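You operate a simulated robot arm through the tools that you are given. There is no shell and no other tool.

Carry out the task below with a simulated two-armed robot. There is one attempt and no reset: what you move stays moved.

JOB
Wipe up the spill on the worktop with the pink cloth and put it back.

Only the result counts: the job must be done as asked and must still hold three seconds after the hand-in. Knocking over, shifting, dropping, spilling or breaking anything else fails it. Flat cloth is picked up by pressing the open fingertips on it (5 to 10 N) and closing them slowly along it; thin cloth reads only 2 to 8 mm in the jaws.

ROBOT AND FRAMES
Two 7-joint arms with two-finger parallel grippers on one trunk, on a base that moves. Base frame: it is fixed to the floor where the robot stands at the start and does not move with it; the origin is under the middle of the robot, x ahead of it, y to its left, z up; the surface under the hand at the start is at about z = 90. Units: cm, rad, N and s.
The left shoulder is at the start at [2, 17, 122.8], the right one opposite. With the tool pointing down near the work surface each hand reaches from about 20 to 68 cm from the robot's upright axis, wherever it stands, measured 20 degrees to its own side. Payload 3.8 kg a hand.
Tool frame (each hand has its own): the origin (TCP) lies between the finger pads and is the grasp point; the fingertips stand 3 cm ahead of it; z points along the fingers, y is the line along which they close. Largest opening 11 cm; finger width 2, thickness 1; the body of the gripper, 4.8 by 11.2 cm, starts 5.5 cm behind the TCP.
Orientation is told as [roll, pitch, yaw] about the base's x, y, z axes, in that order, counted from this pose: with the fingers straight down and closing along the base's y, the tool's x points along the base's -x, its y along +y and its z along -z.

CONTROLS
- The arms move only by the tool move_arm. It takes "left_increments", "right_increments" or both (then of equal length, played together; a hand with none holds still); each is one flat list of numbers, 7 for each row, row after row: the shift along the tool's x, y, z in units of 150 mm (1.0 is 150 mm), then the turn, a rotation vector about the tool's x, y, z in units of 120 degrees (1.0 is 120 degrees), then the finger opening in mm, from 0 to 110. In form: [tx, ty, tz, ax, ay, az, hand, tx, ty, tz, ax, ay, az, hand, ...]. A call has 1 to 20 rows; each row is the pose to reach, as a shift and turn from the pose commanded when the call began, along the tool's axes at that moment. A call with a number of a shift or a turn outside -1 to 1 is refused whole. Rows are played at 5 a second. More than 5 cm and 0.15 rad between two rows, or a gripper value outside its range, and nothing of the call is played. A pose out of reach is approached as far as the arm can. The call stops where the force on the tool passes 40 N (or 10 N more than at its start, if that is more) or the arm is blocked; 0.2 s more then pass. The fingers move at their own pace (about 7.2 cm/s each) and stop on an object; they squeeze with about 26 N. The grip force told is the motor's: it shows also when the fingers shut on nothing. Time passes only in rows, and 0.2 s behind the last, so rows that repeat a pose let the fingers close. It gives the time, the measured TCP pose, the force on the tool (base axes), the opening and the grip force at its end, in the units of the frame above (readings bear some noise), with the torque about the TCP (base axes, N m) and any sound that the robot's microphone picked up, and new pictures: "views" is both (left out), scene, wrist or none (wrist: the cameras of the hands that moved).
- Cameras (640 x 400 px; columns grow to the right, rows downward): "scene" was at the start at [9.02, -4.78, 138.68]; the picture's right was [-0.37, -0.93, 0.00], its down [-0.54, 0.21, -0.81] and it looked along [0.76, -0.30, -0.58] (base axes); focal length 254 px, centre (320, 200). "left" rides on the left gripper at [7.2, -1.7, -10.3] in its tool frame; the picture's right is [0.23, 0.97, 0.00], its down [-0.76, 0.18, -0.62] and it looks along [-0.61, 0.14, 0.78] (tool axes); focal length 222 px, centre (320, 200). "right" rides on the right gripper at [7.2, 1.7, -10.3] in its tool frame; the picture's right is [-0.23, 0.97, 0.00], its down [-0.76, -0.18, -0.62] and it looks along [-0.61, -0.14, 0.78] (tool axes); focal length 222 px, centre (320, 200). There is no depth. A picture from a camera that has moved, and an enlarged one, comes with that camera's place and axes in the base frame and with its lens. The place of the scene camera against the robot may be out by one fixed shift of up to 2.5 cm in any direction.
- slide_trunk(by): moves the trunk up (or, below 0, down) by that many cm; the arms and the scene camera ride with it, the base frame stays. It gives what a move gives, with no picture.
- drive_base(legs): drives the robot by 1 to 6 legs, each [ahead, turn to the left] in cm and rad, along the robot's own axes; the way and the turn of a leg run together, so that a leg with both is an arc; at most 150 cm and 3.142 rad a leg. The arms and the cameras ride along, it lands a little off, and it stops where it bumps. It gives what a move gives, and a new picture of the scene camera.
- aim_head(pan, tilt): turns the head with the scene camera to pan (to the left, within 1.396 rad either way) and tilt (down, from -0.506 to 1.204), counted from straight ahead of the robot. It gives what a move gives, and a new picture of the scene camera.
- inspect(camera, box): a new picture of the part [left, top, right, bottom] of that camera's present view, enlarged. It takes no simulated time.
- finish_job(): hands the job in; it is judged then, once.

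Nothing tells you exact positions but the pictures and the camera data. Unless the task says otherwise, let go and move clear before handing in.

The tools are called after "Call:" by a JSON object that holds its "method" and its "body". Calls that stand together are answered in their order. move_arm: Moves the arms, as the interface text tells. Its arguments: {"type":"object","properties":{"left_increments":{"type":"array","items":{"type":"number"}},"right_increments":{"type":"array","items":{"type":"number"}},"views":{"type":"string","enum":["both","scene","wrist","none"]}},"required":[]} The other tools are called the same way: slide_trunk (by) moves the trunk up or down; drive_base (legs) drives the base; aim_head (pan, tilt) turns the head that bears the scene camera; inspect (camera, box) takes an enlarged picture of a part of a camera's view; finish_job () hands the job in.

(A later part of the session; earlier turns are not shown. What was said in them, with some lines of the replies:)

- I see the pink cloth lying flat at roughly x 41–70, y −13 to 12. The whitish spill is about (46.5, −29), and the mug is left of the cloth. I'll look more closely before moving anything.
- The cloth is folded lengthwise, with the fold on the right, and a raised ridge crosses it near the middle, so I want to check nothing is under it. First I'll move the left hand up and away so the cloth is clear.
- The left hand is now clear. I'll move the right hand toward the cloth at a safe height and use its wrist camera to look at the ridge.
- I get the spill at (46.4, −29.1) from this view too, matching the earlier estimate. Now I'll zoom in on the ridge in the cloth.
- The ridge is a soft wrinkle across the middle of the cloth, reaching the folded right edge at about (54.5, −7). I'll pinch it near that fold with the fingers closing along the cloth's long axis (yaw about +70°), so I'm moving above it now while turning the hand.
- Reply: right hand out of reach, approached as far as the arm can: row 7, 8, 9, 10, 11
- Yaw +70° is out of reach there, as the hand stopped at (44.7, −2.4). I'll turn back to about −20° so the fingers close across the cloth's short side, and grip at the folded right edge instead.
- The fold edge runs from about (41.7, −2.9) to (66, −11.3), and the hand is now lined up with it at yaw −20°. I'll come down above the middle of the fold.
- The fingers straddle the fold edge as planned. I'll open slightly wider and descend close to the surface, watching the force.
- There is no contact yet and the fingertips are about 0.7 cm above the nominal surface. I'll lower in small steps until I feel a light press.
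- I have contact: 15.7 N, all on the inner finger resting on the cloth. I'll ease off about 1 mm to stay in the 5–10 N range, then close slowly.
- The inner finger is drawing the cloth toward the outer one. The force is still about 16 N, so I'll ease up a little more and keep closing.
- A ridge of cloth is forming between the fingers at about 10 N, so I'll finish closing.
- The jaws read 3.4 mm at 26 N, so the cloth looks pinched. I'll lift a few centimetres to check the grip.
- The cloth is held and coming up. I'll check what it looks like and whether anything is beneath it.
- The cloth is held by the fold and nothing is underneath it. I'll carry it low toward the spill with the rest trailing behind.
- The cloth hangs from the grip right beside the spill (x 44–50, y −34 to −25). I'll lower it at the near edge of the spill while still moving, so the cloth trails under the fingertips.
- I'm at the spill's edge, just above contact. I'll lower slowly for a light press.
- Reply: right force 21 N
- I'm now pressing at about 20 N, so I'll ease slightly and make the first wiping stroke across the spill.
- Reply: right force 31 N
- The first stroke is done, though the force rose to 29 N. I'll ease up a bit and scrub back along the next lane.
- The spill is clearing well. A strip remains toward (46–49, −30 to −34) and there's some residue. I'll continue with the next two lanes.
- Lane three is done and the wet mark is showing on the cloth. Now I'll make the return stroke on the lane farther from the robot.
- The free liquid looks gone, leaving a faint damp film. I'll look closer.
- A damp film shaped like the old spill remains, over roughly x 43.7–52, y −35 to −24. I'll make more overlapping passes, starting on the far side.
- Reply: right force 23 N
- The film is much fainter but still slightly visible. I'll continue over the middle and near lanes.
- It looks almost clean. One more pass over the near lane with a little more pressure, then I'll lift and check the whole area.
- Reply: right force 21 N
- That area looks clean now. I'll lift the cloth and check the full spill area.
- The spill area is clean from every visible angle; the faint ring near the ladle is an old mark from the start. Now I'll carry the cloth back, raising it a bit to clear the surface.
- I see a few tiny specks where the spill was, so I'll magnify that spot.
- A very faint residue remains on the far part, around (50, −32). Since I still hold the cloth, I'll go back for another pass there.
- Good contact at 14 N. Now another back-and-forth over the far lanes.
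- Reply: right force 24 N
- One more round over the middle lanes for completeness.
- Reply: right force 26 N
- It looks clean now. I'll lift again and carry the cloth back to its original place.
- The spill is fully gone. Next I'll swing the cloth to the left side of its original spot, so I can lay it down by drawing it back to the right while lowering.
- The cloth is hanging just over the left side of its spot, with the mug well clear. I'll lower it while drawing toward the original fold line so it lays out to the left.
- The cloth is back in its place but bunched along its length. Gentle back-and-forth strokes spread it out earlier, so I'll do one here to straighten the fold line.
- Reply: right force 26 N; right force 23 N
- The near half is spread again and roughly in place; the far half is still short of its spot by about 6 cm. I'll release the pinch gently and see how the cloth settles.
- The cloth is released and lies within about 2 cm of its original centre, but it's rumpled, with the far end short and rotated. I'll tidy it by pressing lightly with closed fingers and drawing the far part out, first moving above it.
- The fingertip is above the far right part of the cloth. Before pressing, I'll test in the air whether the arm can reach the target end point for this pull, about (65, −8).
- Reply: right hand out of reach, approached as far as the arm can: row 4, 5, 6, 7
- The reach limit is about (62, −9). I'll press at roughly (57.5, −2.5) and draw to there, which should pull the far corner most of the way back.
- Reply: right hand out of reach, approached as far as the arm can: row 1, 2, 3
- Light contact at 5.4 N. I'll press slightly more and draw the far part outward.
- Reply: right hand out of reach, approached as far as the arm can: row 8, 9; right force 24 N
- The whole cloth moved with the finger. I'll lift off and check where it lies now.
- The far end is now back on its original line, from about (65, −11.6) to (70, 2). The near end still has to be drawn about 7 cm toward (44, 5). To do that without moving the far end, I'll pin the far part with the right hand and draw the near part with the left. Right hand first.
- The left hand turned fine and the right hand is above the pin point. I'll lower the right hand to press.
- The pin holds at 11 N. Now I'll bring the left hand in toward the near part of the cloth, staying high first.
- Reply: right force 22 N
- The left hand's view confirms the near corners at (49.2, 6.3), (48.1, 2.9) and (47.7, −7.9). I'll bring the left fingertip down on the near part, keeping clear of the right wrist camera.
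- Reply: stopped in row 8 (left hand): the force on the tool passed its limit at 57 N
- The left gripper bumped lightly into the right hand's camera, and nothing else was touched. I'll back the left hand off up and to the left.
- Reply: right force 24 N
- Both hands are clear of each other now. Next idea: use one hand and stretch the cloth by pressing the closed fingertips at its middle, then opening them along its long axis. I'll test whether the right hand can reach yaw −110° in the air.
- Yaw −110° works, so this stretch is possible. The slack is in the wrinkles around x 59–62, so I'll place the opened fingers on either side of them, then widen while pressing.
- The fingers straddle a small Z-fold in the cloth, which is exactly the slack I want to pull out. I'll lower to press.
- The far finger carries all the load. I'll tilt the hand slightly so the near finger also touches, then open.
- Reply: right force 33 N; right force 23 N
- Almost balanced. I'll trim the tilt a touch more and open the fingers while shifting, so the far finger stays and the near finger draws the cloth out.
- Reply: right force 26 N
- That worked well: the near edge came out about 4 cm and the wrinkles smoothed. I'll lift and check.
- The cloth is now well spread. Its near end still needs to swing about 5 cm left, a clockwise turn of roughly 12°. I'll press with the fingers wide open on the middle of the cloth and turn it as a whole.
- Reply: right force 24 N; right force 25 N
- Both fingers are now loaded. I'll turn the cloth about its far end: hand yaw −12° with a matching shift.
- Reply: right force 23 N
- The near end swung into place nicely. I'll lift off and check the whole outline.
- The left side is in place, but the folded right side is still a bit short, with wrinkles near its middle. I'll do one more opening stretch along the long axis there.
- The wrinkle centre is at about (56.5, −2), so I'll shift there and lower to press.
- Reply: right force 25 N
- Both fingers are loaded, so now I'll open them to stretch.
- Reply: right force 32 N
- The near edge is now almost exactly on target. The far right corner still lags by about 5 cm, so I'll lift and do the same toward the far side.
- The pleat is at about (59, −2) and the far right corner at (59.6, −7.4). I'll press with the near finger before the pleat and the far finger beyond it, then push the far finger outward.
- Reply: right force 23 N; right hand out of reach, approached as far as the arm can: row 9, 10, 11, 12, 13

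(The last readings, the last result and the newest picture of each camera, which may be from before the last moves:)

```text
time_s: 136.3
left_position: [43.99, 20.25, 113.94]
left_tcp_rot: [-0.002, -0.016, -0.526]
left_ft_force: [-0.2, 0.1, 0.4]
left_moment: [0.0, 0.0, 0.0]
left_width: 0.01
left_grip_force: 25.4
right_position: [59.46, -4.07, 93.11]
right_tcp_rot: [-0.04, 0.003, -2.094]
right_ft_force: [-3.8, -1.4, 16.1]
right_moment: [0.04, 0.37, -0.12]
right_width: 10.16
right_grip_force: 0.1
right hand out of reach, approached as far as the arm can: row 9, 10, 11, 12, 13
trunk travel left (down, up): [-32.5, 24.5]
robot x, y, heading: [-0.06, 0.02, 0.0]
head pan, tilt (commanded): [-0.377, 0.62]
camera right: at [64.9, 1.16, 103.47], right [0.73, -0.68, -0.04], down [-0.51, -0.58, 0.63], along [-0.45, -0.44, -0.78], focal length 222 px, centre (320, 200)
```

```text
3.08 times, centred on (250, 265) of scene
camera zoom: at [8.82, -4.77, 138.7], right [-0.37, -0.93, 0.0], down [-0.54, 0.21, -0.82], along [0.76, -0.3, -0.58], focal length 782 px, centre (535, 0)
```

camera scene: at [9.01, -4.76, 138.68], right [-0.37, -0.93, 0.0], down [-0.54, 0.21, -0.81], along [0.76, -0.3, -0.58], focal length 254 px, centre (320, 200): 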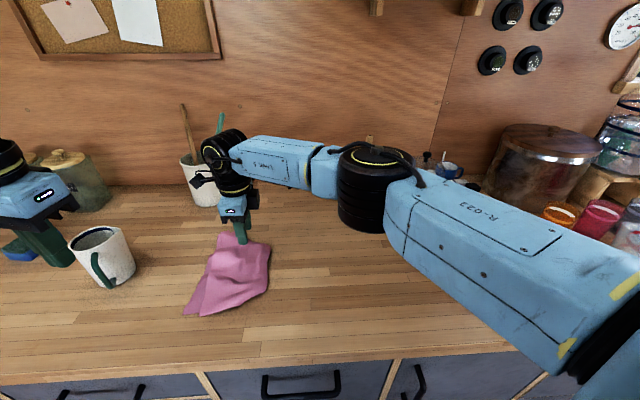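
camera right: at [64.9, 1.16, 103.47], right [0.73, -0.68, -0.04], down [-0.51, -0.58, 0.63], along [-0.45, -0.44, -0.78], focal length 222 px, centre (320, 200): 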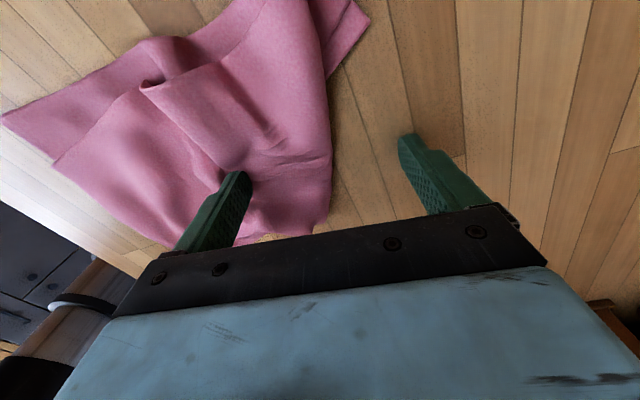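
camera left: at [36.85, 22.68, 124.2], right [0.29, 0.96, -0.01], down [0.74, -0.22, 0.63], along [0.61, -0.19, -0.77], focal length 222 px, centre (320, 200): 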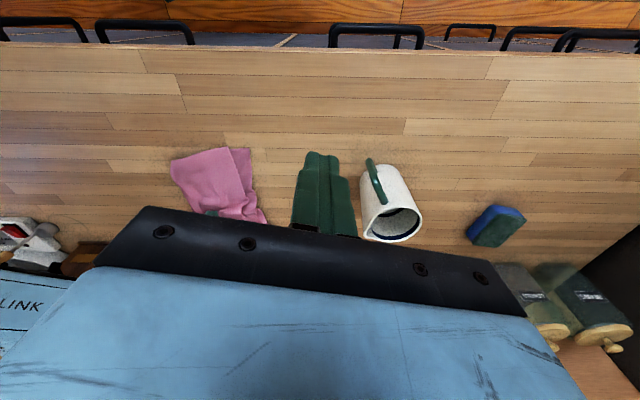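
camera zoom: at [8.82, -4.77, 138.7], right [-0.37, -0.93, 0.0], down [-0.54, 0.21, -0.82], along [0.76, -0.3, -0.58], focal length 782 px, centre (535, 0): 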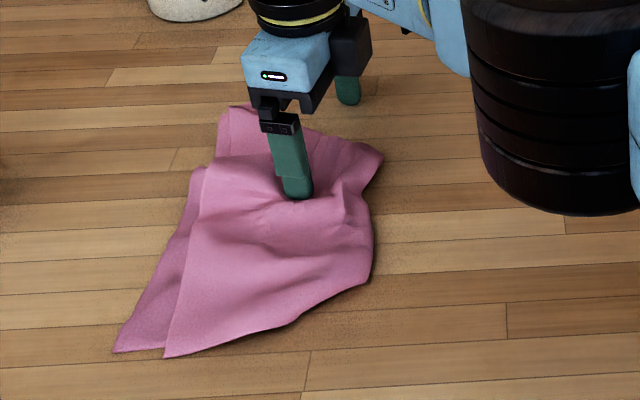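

The far finger slipped off the edge, so that attempt changed little. The cloth is already about 2 cm from its original centre and mostly flat. I'll make one last improvement: the left hand pins the near-left part while the right hand draws the far right corner outward. First I'll lift and turn the right hand back.

Call:
{"method": "move_arm", "body": {"right_increments": [0, 0, -0.05, 0, 0, 0, 100, 0, 0, -0.15, 0, 0, 0, 90, 0, 0, -0.3, 0, 0, 0, 60, 0, 0, -0.45, 0, 0, -0.06, 30, 0, 0, -0.6, 0, 0, -0.12, 0, 0, 0, -0.7, 0, 0, -0.18, 0, -0.05, 0, -0.75, 0, 0, -0.24, 0, -0.1, 0, -0.75, 0, 0, -0.3, 0, -0.15, 0, -0.75, 0, 0, -0.36, 0, -0.2, 0, -0.75, 0, 0, -0.42, 0, -0.25, 0, -0.75, 0, 0, -0.48, 0, -0.3, 0, -0.75, 0, 0, -0.54, 0, -0.3, 0, -0.75, 0, 0, -0.6, 0, -0.3, 0, -0.75, 0, 0, -0.66, 0, -0.3, 0, -0.75, 0, 0, -0.72, 0, -0.3, 0, -0.75, 0, 0, -0.78, 0, -0.3, 0, -0.75, 0, 0, -0.833, 0, -0.3, 0, -0.75, 0, 0, -0.833, 0], "views": "both"}}

Call:
{"method": "inspect", "body": {"camera": "scene", "box": [170, 200, 330, 330]}}

```text
time_s: 140.2
left_position: [44.17, 20.38, 113.93]
left_tcp_rot: [-0.002, -0.015, -0.527]
left_ft_force: [-0.4, 0.5, 1.2]
left_moment: [0.0, -0.01, 0.0]
left_width: 0.0
left_grip_force: 25.7
right_position: [57.64, -8.16, 104.36]
right_tcp_rot: [0.009, 0.038, -0.347]
right_ft_force: [-0.1, -0.2, -0.9]
right_moment: [0.01, 0.01, 0.04]
right_width: 0.0
right_grip_force: 25.5
trunk travel left (down, up): [-32.5, 24.5]
robot x, y, heading: [-0.11, 0.16, 0.001]
head pan, tilt (commanded): [-0.377, 0.62]
camera scene: at [9.02, -4.77, 138.68], right [-0.37, -0.93, 0.0], down [-0.54, 0.21, -0.81], along [0.76, -0.3, -0.58], focal length 254 px, centre (320, 200)
camera right: at [51.78, -4.34, 115.05], right [0.55, 0.84, 0.0], down [0.68, -0.44, 0.59], along [0.5, -0.32, -0.81], focal length 222 px, centre (320, 200)
```

scene: 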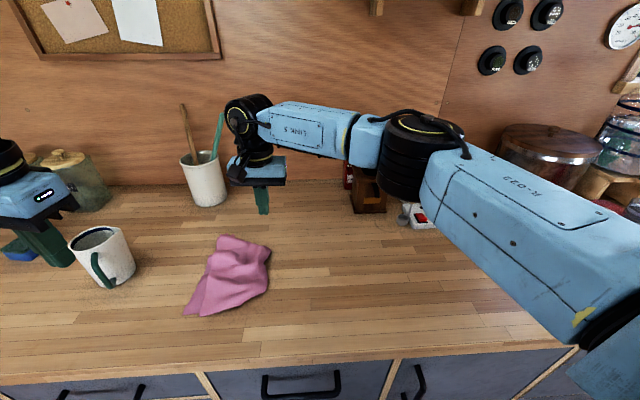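
right: 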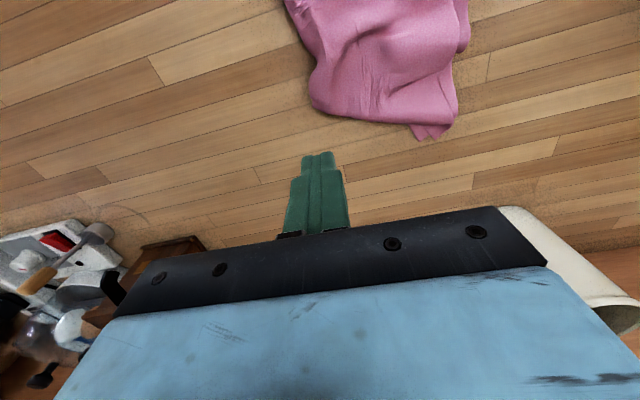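

```text
3.08 times, centred on (250, 265) of scene
camera zoom: at [9.02, -4.77, 138.68], right [-0.37, -0.93, 0.0], down [-0.54, 0.21, -0.81], along [0.76, -0.3, -0.58], focal length 782 px, centre (535, 0)
```

zoom: 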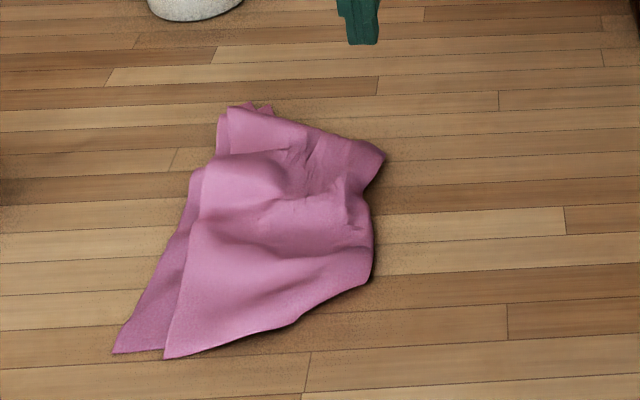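

Call:
{"method": "move_arm", "body": {"left_increments": [-0.1, -0.1, 0.05, 0, 0, 0, 0, -0.2, -0.2, 0.12, 0, 0, 0, 0, -0.3, -0.31, 0.22, 0, 0, 0, 0, -0.4, -0.42, 0.34, 0, 0, 0, 0, -0.5, -0.53, 0.48, 0, 0, 0, 0, -0.58, -0.61, 0.62, 0, 0, 0, 0, -0.64, -0.662, 0.76, 0, 0, 0, 0, -0.64, -0.662, 0.9, 0, 0, 0, 0, -0.64, -0.662, 1.0, 0, 0, 0, 0, -0.64, -0.662, 1.0, 0, 0, 0, 0], "views": "both"}}

```text
time_s: 142.3
left_position: [47.59, 6.48, 99.09]
left_tcp_rot: [-0.005, -0.018, -0.526]
left_ft_force: [-0.1, -0.2, 0.0]
left_moment: [0.01, -0.02, 0.01]
left_width: 0.0
left_grip_force: 25.8
right_position: [57.6, -8.21, 104.42]
right_tcp_rot: [0.01, 0.038, -0.349]
right_ft_force: [0.0, -0.7, 0.2]
right_moment: [-0.02, -0.01, 0.0]
right_width: 0.0
right_grip_force: 25.6
trunk travel left (down, up): [-32.5, 24.5]
robot x, y, heading: [0.12, 0.1, 0.001]
head pan, tilt (commanded): [-0.377, 0.62]
camera scene: at [9.02, -4.76, 138.68], right [-0.37, -0.93, 0.0], down [-0.54, 0.21, -0.81], along [0.76, -0.3, -0.58], focal length 254 px, centre (320, 200)
camera left: at [40.56, 8.76, 109.36], right [0.29, 0.96, -0.01], down [0.74, -0.22, 0.63], along [0.6, -0.19, -0.77], focal length 222 px, centre (320, 200)
```

scene: 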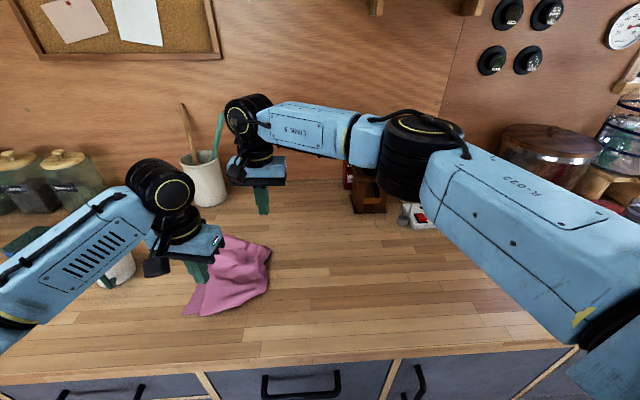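
left: 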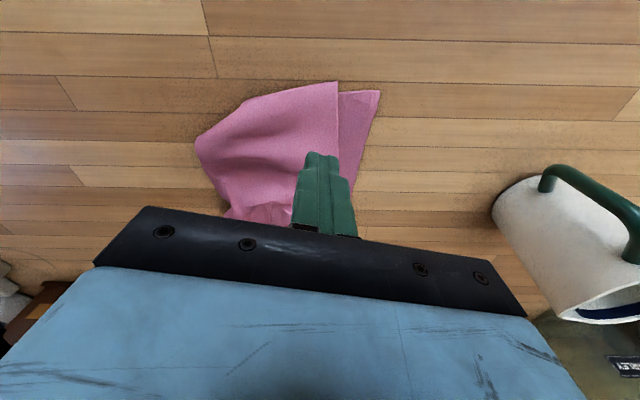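

Call:
{"method": "move_arm", "body": {"left_increments": [0, 0, 0.12, 0, 0, 0, 0, 0, 0, 0.24, 0, 0, 0, 0, 0, 0, 0.32, 0, 0, 0, 0, 0, 0, 0.36, 0, 0, 0, 0, 0, 0, 0.38, 0, 0, 0, 0, 0, 0, 0.38, 0, 0, 0, 0], "right_increments": [0.01, 0.05, 0.08, 0, 0, 0, 0, 0.02, 0.1, 0.16, 0, 0, 0, 0, 0.03, 0.15, 0.25, 0, 0, 0, 0, 0.045, 0.2, 0.35, 0, 0, 0, 0, 0.06, 0.237, 0.45, 0, 0, 0, 0, 0.06, 0.237, 0.45, 0, 0, 0, 0], "views": "both"}}

```text
time_s: 143.8
left_position: [47.72, 6.45, 93.57]
left_tcp_rot: [-0.004, -0.018, -0.528]
left_ft_force: [0.2, -0.3, 0.3]
left_moment: [-0.03, 0.02, 0.02]
left_width: 0.0
left_grip_force: 26.6
right_position: [57.8, -4.45, 97.92]
right_tcp_rot: [0.008, 0.037, -0.352]
right_ft_force: [-0.3, 0.1, -0.4]
right_moment: [-0.05, -0.02, 0.0]
right_width: 0.01
right_grip_force: 25.3
trunk travel left (down, up): [-32.5, 24.5]
robot x, y, heading: [0.39, 0.01, 0.005]
head pan, tilt (commanded): [-0.377, 0.62]
camera scene: at [9.01, -4.77, 138.68], right [-0.37, -0.93, 0.0], down [-0.54, 0.21, -0.81], along [0.76, -0.3, -0.58], focal length 254 px, centre (320, 200)
camera right: at [51.95, -0.52, 108.39], right [0.55, 0.84, 0.0], down [0.67, -0.44, 0.59], along [0.49, -0.32, -0.81], focal length 222 px, centre (320, 200)
camera left: at [40.59, 8.72, 103.73], right [0.29, 0.96, -0.01], down [0.74, -0.22, 0.63], along [0.6, -0.19, -0.77], focal length 222 px, centre (320, 200)
```

scene: 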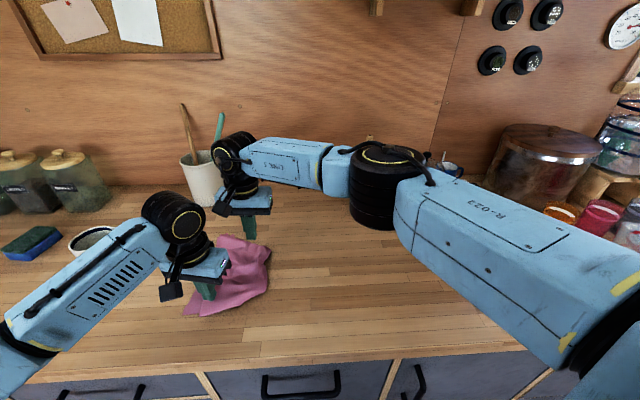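
right: 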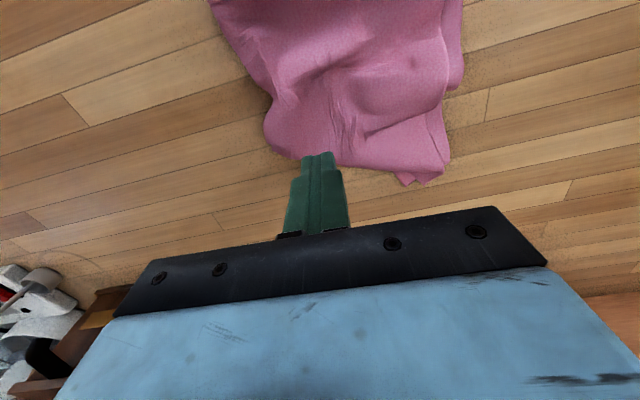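
left: 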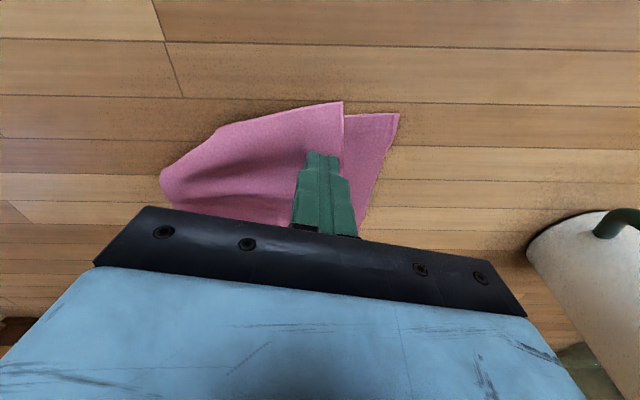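

Both hands are in position without touching each other. I'll press the left hand as the pin and lower the right hand onto the far corner area.

Call:
{"method": "move_arm", "body": {"left_increments": [0, 0, 0.012, 0, 0, 0, 0, 0, 0, 0.024, 0, 0, 0, 0, 0, 0, 0.034, 0, 0, 0, 0, 0, 0, 0.034, 0, 0, 0, 0, 0, 0, 0.034, 0, 0, 0, 0], "right_increments": [0, -0.01, 0.1, 0, 0, 0, 0, 0, -0.02, 0.2, 0, 0, 0, 0, 0, -0.02, 0.27, 0, 0, 0, 0, 0, -0.02, 0.3, 0, 0, 0, 0, 0, -0.02, 0.31, 0, 0, 0, 0], "views": "none"}}

```text
time_s: 144.9
left_position: [47.72, 6.32, 93.17]
left_tcp_rot: [-0.002, -0.019, -0.527]
left_ft_force: [2.5, 0.7, 20.0]
left_moment: [0.13, -0.03, -0.01]
left_width: 0.03
left_grip_force: 26.4
right_position: [57.44, -4.6, 93.33]
right_tcp_rot: [0.01, 0.038, -0.351]
right_ft_force: [-1.0, -1.1, 7.5]
right_moment: [0.0, 0.03, -0.06]
right_width: 0.02
right_grip_force: 26.0
trunk travel left (down, up): [-32.5, 24.5]
robot x, y, heading: [0.2, -0.18, -0.001]
head pan, tilt (commanded): [-0.377, 0.62]
```

Left pin at 20 N, right at 7.5 N. Now I'll draw the far corner outward with the right hand.

Call:
{"method": "move_arm", "body": {"right_increments": [-0.02, -0.008, 0.005, 0, 0, 0, 0, -0.06, -0.02, 0.008, 0, 0, 0, 0, -0.11, -0.038, 0.008, 0, 0, 0, 0, -0.16, -0.055, 0.008, 0, 0, 0, 0, -0.21, -0.073, 0.008, 0, 0, 0, 0, -0.26, -0.09, 0.008, 0, 0, 0, 0, -0.31, -0.108, 0.008, 0, 0, 0, 0, -0.36, -0.128, 0.008, 0, 0, 0, 0, -0.36, -0.128, 0.008, 0, 0, 0, 0], "views": "both"}}

Call:
{"method": "inspect", "body": {"camera": "scene", "box": [170, 200, 330, 330]}}

```text
time_s: 146.9
left_position: [47.58, 6.56, 93.23]
left_tcp_rot: [-0.002, -0.019, -0.529]
left_ft_force: [3.8, -4.4, 25.3]
left_moment: [-0.04, -0.04, -0.04]
left_width: 0.0
left_grip_force: 25.8
right_position: [60.59, -8.63, 93.28]
right_tcp_rot: [0.007, 0.037, -0.352]
right_ft_force: [-4.9, 8.8, 14.8]
right_moment: [0.27, 0.2, -0.02]
right_width: 0.0
right_grip_force: 26.2
right hand out of reach, approached as far as the arm can: row 6, 7, 8, 9
trunk travel left (down, up): [-32.5, 24.5]
robot x, y, heading: [-0.23, 0.04, 0.002]
head pan, tilt (commanded): [-0.377, 0.62]
camera scene: at [8.67, -4.72, 138.71], right [-0.37, -0.93, 0.0], down [-0.54, 0.21, -0.82], along [0.76, -0.3, -0.58], focal length 254 px, centre (320, 200)
camera right: at [54.79, -4.67, 103.81], right [0.55, 0.84, 0.0], down [0.67, -0.44, 0.59], along [0.5, -0.33, -0.8], focal length 222 px, centre (320, 200)
```

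scene: 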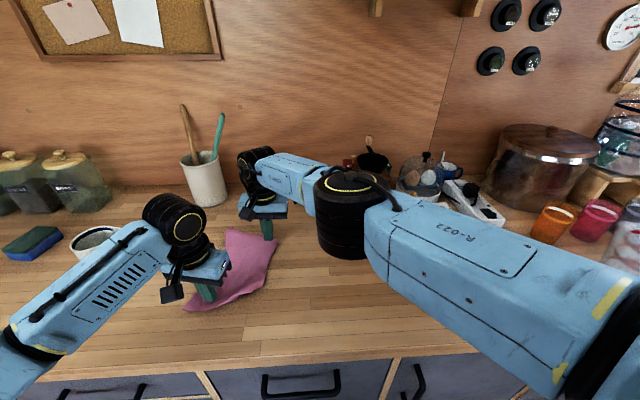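
right: 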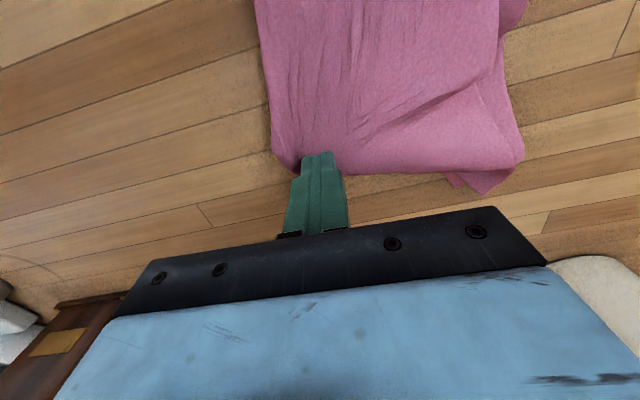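

```text
3.08 times, centred on (250, 265) of scene
camera zoom: at [8.67, -4.72, 138.71], right [-0.37, -0.93, 0.0], down [-0.54, 0.21, -0.82], along [0.76, -0.3, -0.58], focal length 782 px, centre (535, 0)
```

zoom: 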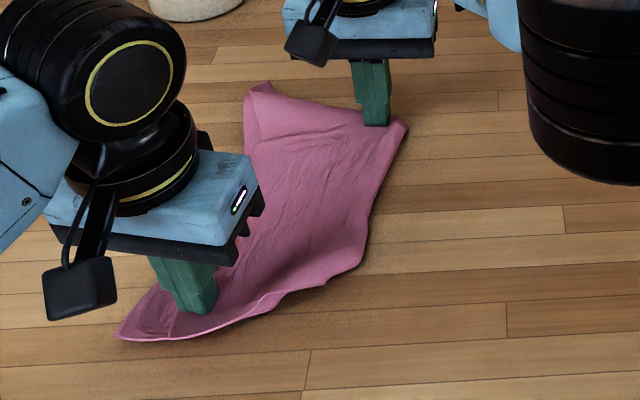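

The cloth is now stretched flat, with its far-left and near-left corners close to their original places. I'll lift both hands straight up and look.

Call:
{"method": "move_arm", "body": {"left_increments": [0, 0, -0.04, 0, 0, 0, 0, 0, 0, -0.15, 0, 0, 0, 0, 0, 0, -0.3, 0, 0, 0, 0, 0, 0, -0.5, 0, 0, 0, 0, 0.1, 0.15, -0.7, 0, 0, 0, 0, 0.25, 0.3, -0.9, 0, 0, 0, 0, 0.4, 0.5, -1.0, 0, 0, 0, 0, 0.55, 0.7, -1.0, 0, 0, 0, 0, 0.7, 0.9, -1.0, 0, 0, 0, 0], "right_increments": [0, 0, -0.04, 0, 0, 0, 0, 0, 0, -0.15, 0, 0, 0, 0, 0, 0, -0.3, 0, 0, 0, 0, 0, 0, -0.5, 0, 0, 0, 0, 0.1, -0.1, -0.7, 0, 0, 0, 0, 0.25, -0.3, -0.8, 0, 0, 0, 0, 0.4, -0.5, -0.9, 0, 0, 0, 0, 0.6, -0.75, -1.0, 0, 0, 0, 0, 0.8, -0.95, -1.0, 0, 0, 0, 0], "views": "both"}}

Call:
{"method": "inspect", "body": {"camera": "scene", "box": [170, 200, 330, 330]}}

```text
refused: row 8 steps farther than a row can; nothing moved
```

```text
3.08 times, centred on (250, 265) of scene
camera zoom: at [8.67, -4.72, 138.71], right [-0.37, -0.93, 0.0], down [-0.54, 0.21, -0.82], along [0.76, -0.3, -0.58], focal length 782 px, centre (535, 0)
```

zoom: 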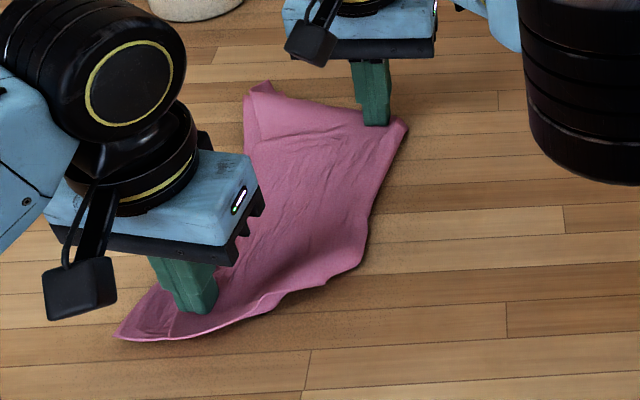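

That call was refused because one step was too long, and nothing moved. I'll repeat it with smaller steps.

Call:
{"method": "move_arm", "body": {"left_increments": [0, 0, -0.04, 0, 0, 0, 0, 0, 0, -0.15, 0, 0, 0, 0, 0, 0, -0.3, 0, 0, 0, 0, 0, 0, -0.5, 0, 0, 0, 0, 0.1, 0.12, -0.65, 0, 0, 0, 0, 0.2, 0.25, -0.8, 0, 0, 0, 0, 0.32, 0.4, -0.95, 0, 0, 0, 0, 0.45, 0.55, -1.0, 0, 0, 0, 0, 0.58, 0.7, -1.0, 0, 0, 0, 0, 0.7, 0.85, -1.0, 0, 0, 0, 0], "right_increments": [0, 0, -0.04, 0, 0, 0, 0, 0, 0, -0.15, 0, 0, 0, 0, 0, 0, -0.3, 0, 0, 0, 0, 0, 0, -0.5, 0, 0, 0, 0, 0.1, -0.1, -0.65, 0, 0, 0, 0, 0.22, -0.25, -0.75, 0, 0, 0, 0, 0.36, -0.42, -0.85, 0, 0, 0, 0, 0.5, -0.6, -0.95, 0, 0, 0, 0, 0.65, -0.78, -1.0, 0, 0, 0, 0, 0.8, -0.95, -1.0, 0, 0, 0, 0], "views": "both"}}

Call:
{"method": "inspect", "body": {"camera": "scene", "box": [170, 200, 330, 330]}}

```text
time_s: 149.2
left_position: [44.85, 22.99, 107.78]
left_tcp_rot: [-0.003, -0.016, -0.529]
left_ft_force: [-0.6, 0.5, -0.5]
left_moment: [0.0, -0.03, 0.03]
left_width: 0.0
left_grip_force: 26.0
right_position: [45.15, -17.93, 108.32]
right_tcp_rot: [0.009, 0.036, -0.349]
right_ft_force: [-0.2, 0.1, -0.4]
right_moment: [0.06, -0.01, 0.01]
right_width: 0.0
right_grip_force: 26.1
trunk travel left (down, up): [-32.5, 24.5]
robot x, y, heading: [-0.31, 0.15, 0.002]
head pan, tilt (commanded): [-0.377, 0.62]
camera scene: at [8.94, -4.76, 138.69], right [-0.37, -0.93, 0.0], down [-0.54, 0.21, -0.81], along [0.76, -0.3, -0.58], focal length 254 px, centre (320, 200)
camera right: at [39.29, -14.09, 118.9], right [0.55, 0.84, 0.0], down [0.67, -0.44, 0.59], along [0.5, -0.32, -0.81], focal length 222 px, centre (320, 200)
camera left: at [37.74, 25.22, 118.0], right [0.3, 0.96, -0.01], down [0.74, -0.22, 0.63], along [0.6, -0.19, -0.77], focal length 222 px, centre (320, 200)
```

scene: 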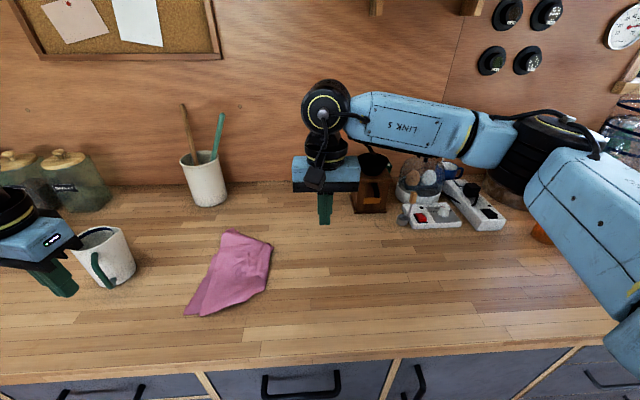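
right: 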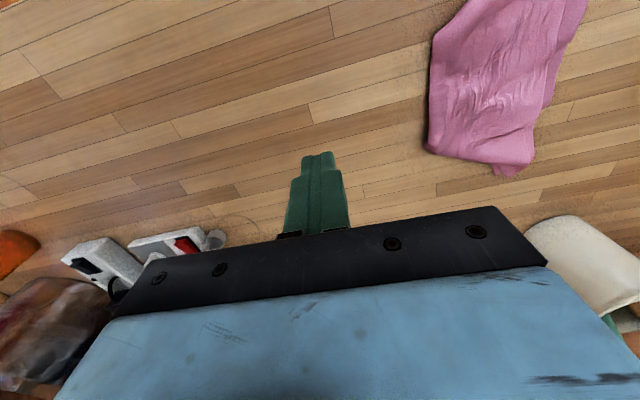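
left: 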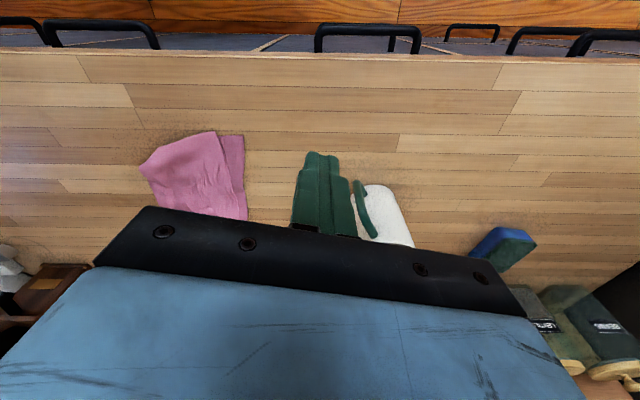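

```text
3.08 times, centred on (250, 265) of scene
camera zoom: at [8.94, -4.76, 138.69], right [-0.37, -0.93, 0.0], down [-0.54, 0.21, -0.81], along [0.76, -0.3, -0.58], focal length 782 px, centre (535, 0)
```

zoom: 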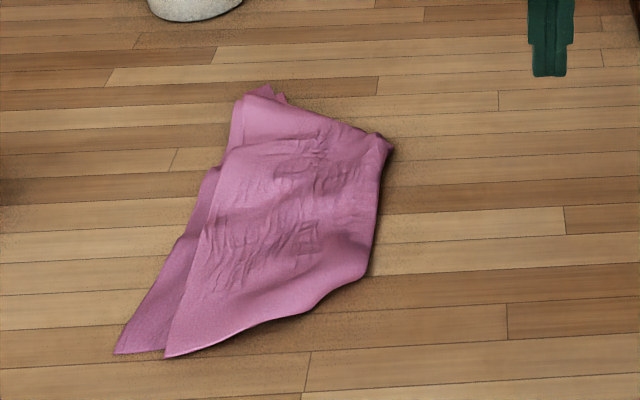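

The cloth is flat with its outline closely matching the original, centre within about 2 cm. Now a final check of the spill area and the surroundings.

Call:
{"method": "move_arm", "body": {"left_increments": [0.05, 0, -0.15, 0, 0, 0, 20, 0.1, 0, -0.3, 0, 0, 0, 40, 0.15, 0, -0.45, 0, 0, 0, 60, 0.2, 0, -0.6, 0, 0, 0, 80, 0.2, 0, -0.7, 0, 0, 0, 100], "right_increments": [0.05, -0.15, -0.1, 0, 0, 0, 20, 0.1, -0.3, -0.2, 0, 0, 0, 40, 0.15, -0.45, -0.3, 0, 0, 0, 60, 0.2, -0.6, -0.4, 0, 0, 0, 80, 0.2, -0.7, -0.5, 0, 0, 0, 100], "views": "both"}}

Call:
{"method": "inspect", "body": {"camera": "scene", "box": [330, 225, 400, 275]}}

Call:
{"method": "inspect", "body": {"camera": "scene", "box": [0, 180, 320, 360]}}

Call:
{"method": "inspect", "body": {"camera": "right", "box": [200, 0, 520, 200]}}

```text
time_s: 150.3
left_position: [42.37, 24.45, 118.05]
left_tcp_rot: [-0.003, -0.015, -0.527]
left_ft_force: [0.1, -0.4, -0.3]
left_moment: [-0.01, -0.03, -0.01]
left_width: 10.0
left_grip_force: 0.1
right_position: [39.12, -27.08, 115.96]
right_tcp_rot: [0.008, 0.039, -0.349]
right_ft_force: [0.4, -0.2, -0.1]
right_moment: [-0.03, -0.01, -0.01]
right_width: 10.03
right_grip_force: 0.0
trunk travel left (down, up): [-32.5, 24.5]
robot x, y, heading: [0.05, -0.01, 0.002]
head pan, tilt (commanded): [-0.377, 0.62]
camera scene: at [9.01, -4.79, 138.68], right [-0.37, -0.93, 0.0], down [-0.54, 0.21, -0.81], along [0.76, -0.3, -0.58], focal length 254 px, centre (320, 200)
camera right: at [33.23, -23.24, 126.52], right [0.55, 0.84, 0.0], down [0.68, -0.44, 0.59], along [0.5, -0.32, -0.81], focal length 222 px, centre (320, 200)
camera left: at [35.15, 26.71, 128.31], right [0.29, 0.96, -0.01], down [0.74, -0.22, 0.63], along [0.6, -0.19, -0.77], focal length 222 px, centre (320, 200)
```

scene: 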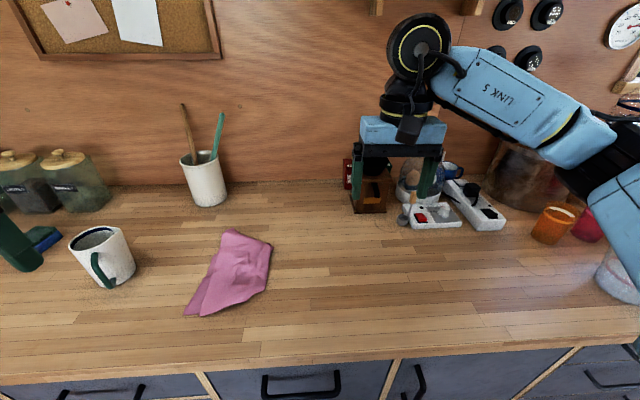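
right: 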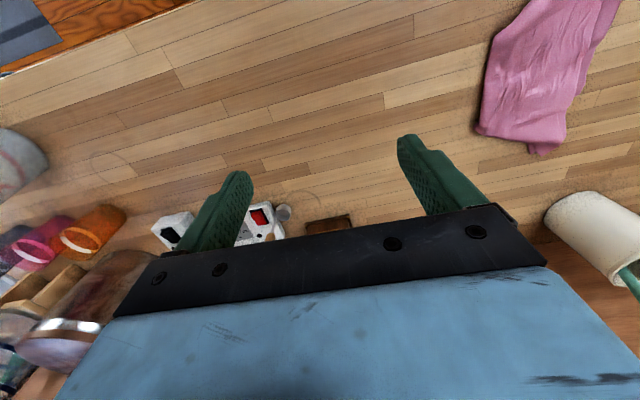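
left: 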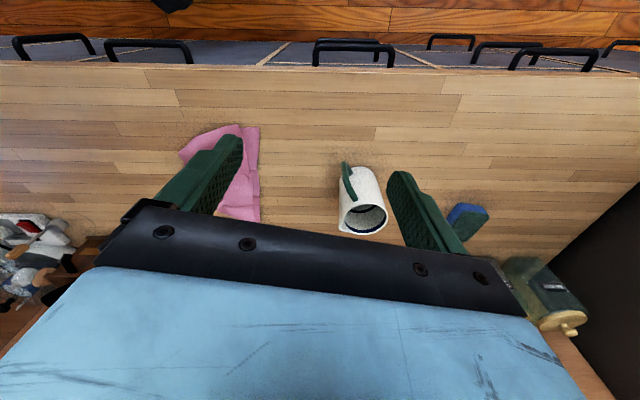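

```text
8.00 times, centred on (365, 250) of scene
camera zoom: at [9.01, -4.79, 138.68], right [-0.37, -0.93, 0.0], down [-0.54, 0.21, -0.81], along [0.76, -0.3, -0.58], focal length 2032 px, centre (-40, -200)
```

zoom: 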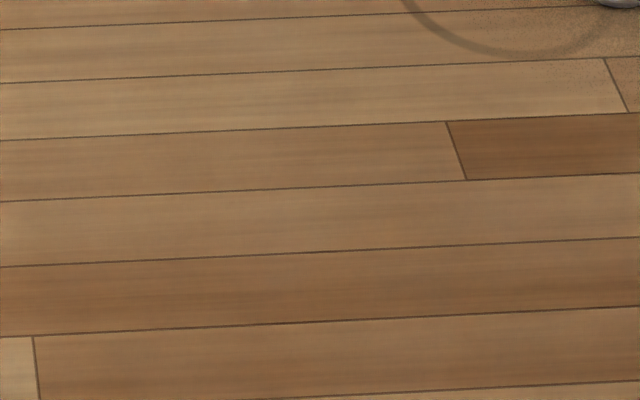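

```text
2.00 times, centred on (160, 270) of scene
camera zoom: at [9.01, -4.79, 138.68], right [-0.37, -0.93, 0.0], down [-0.54, 0.21, -0.81], along [0.76, -0.3, -0.58], focal length 508 px, centre (640, 60)
```

zoom: 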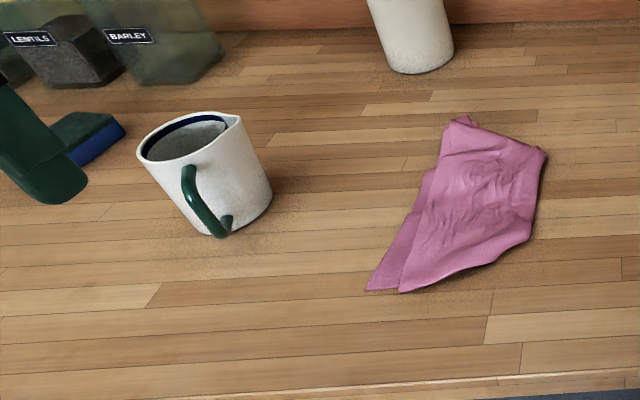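

```text
2.00 times, centred on (360, 100) of right
camera zoom: at [33.23, -23.24, 126.52], right [0.55, 0.84, 0.0], down [0.68, -0.44, 0.59], along [0.5, -0.32, -0.81], focal length 444 px, centre (240, 400)
```

zoom: 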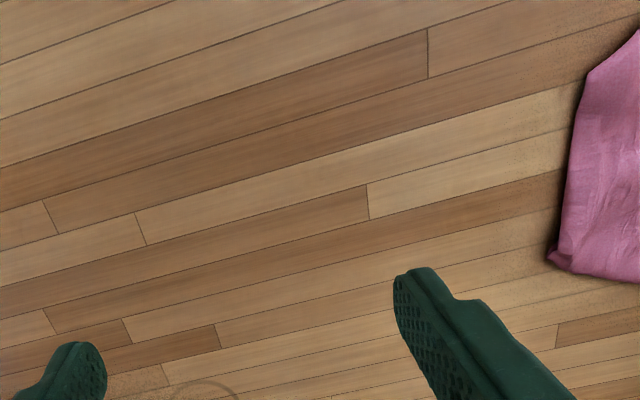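

The worktop where the spill was is completely clean. The cloth lies flat and released in its original place, nothing else has moved, and both hands are clear. I'm handing the job in.

Call:
{"method": "finish_job", "body": {}}

```text
The job is handed in.
```

The spill is wiped up and the pink cloth is back in its original place. I've handed the job in, but I haven't seen the judge's result.

- **Spill:** I wiped it over several passes until zoomed pictures showed no liquid, film or specks. The faint ring mark near the ladle was there from the start, so I left it.
- **Cloth:** It is flat, released and still folded, with its centre about 2 cm from where it began. The left-hand corners line up with the original. The folded right side is a few centimetres shorter than before, with small wrinkles.
- **Surroundings:** Nothing else looks moved in the final pictures, and both hands are clear. While I was straightening the cloth, the left gripper bumped the right hand's camera once; nothing else was touched.
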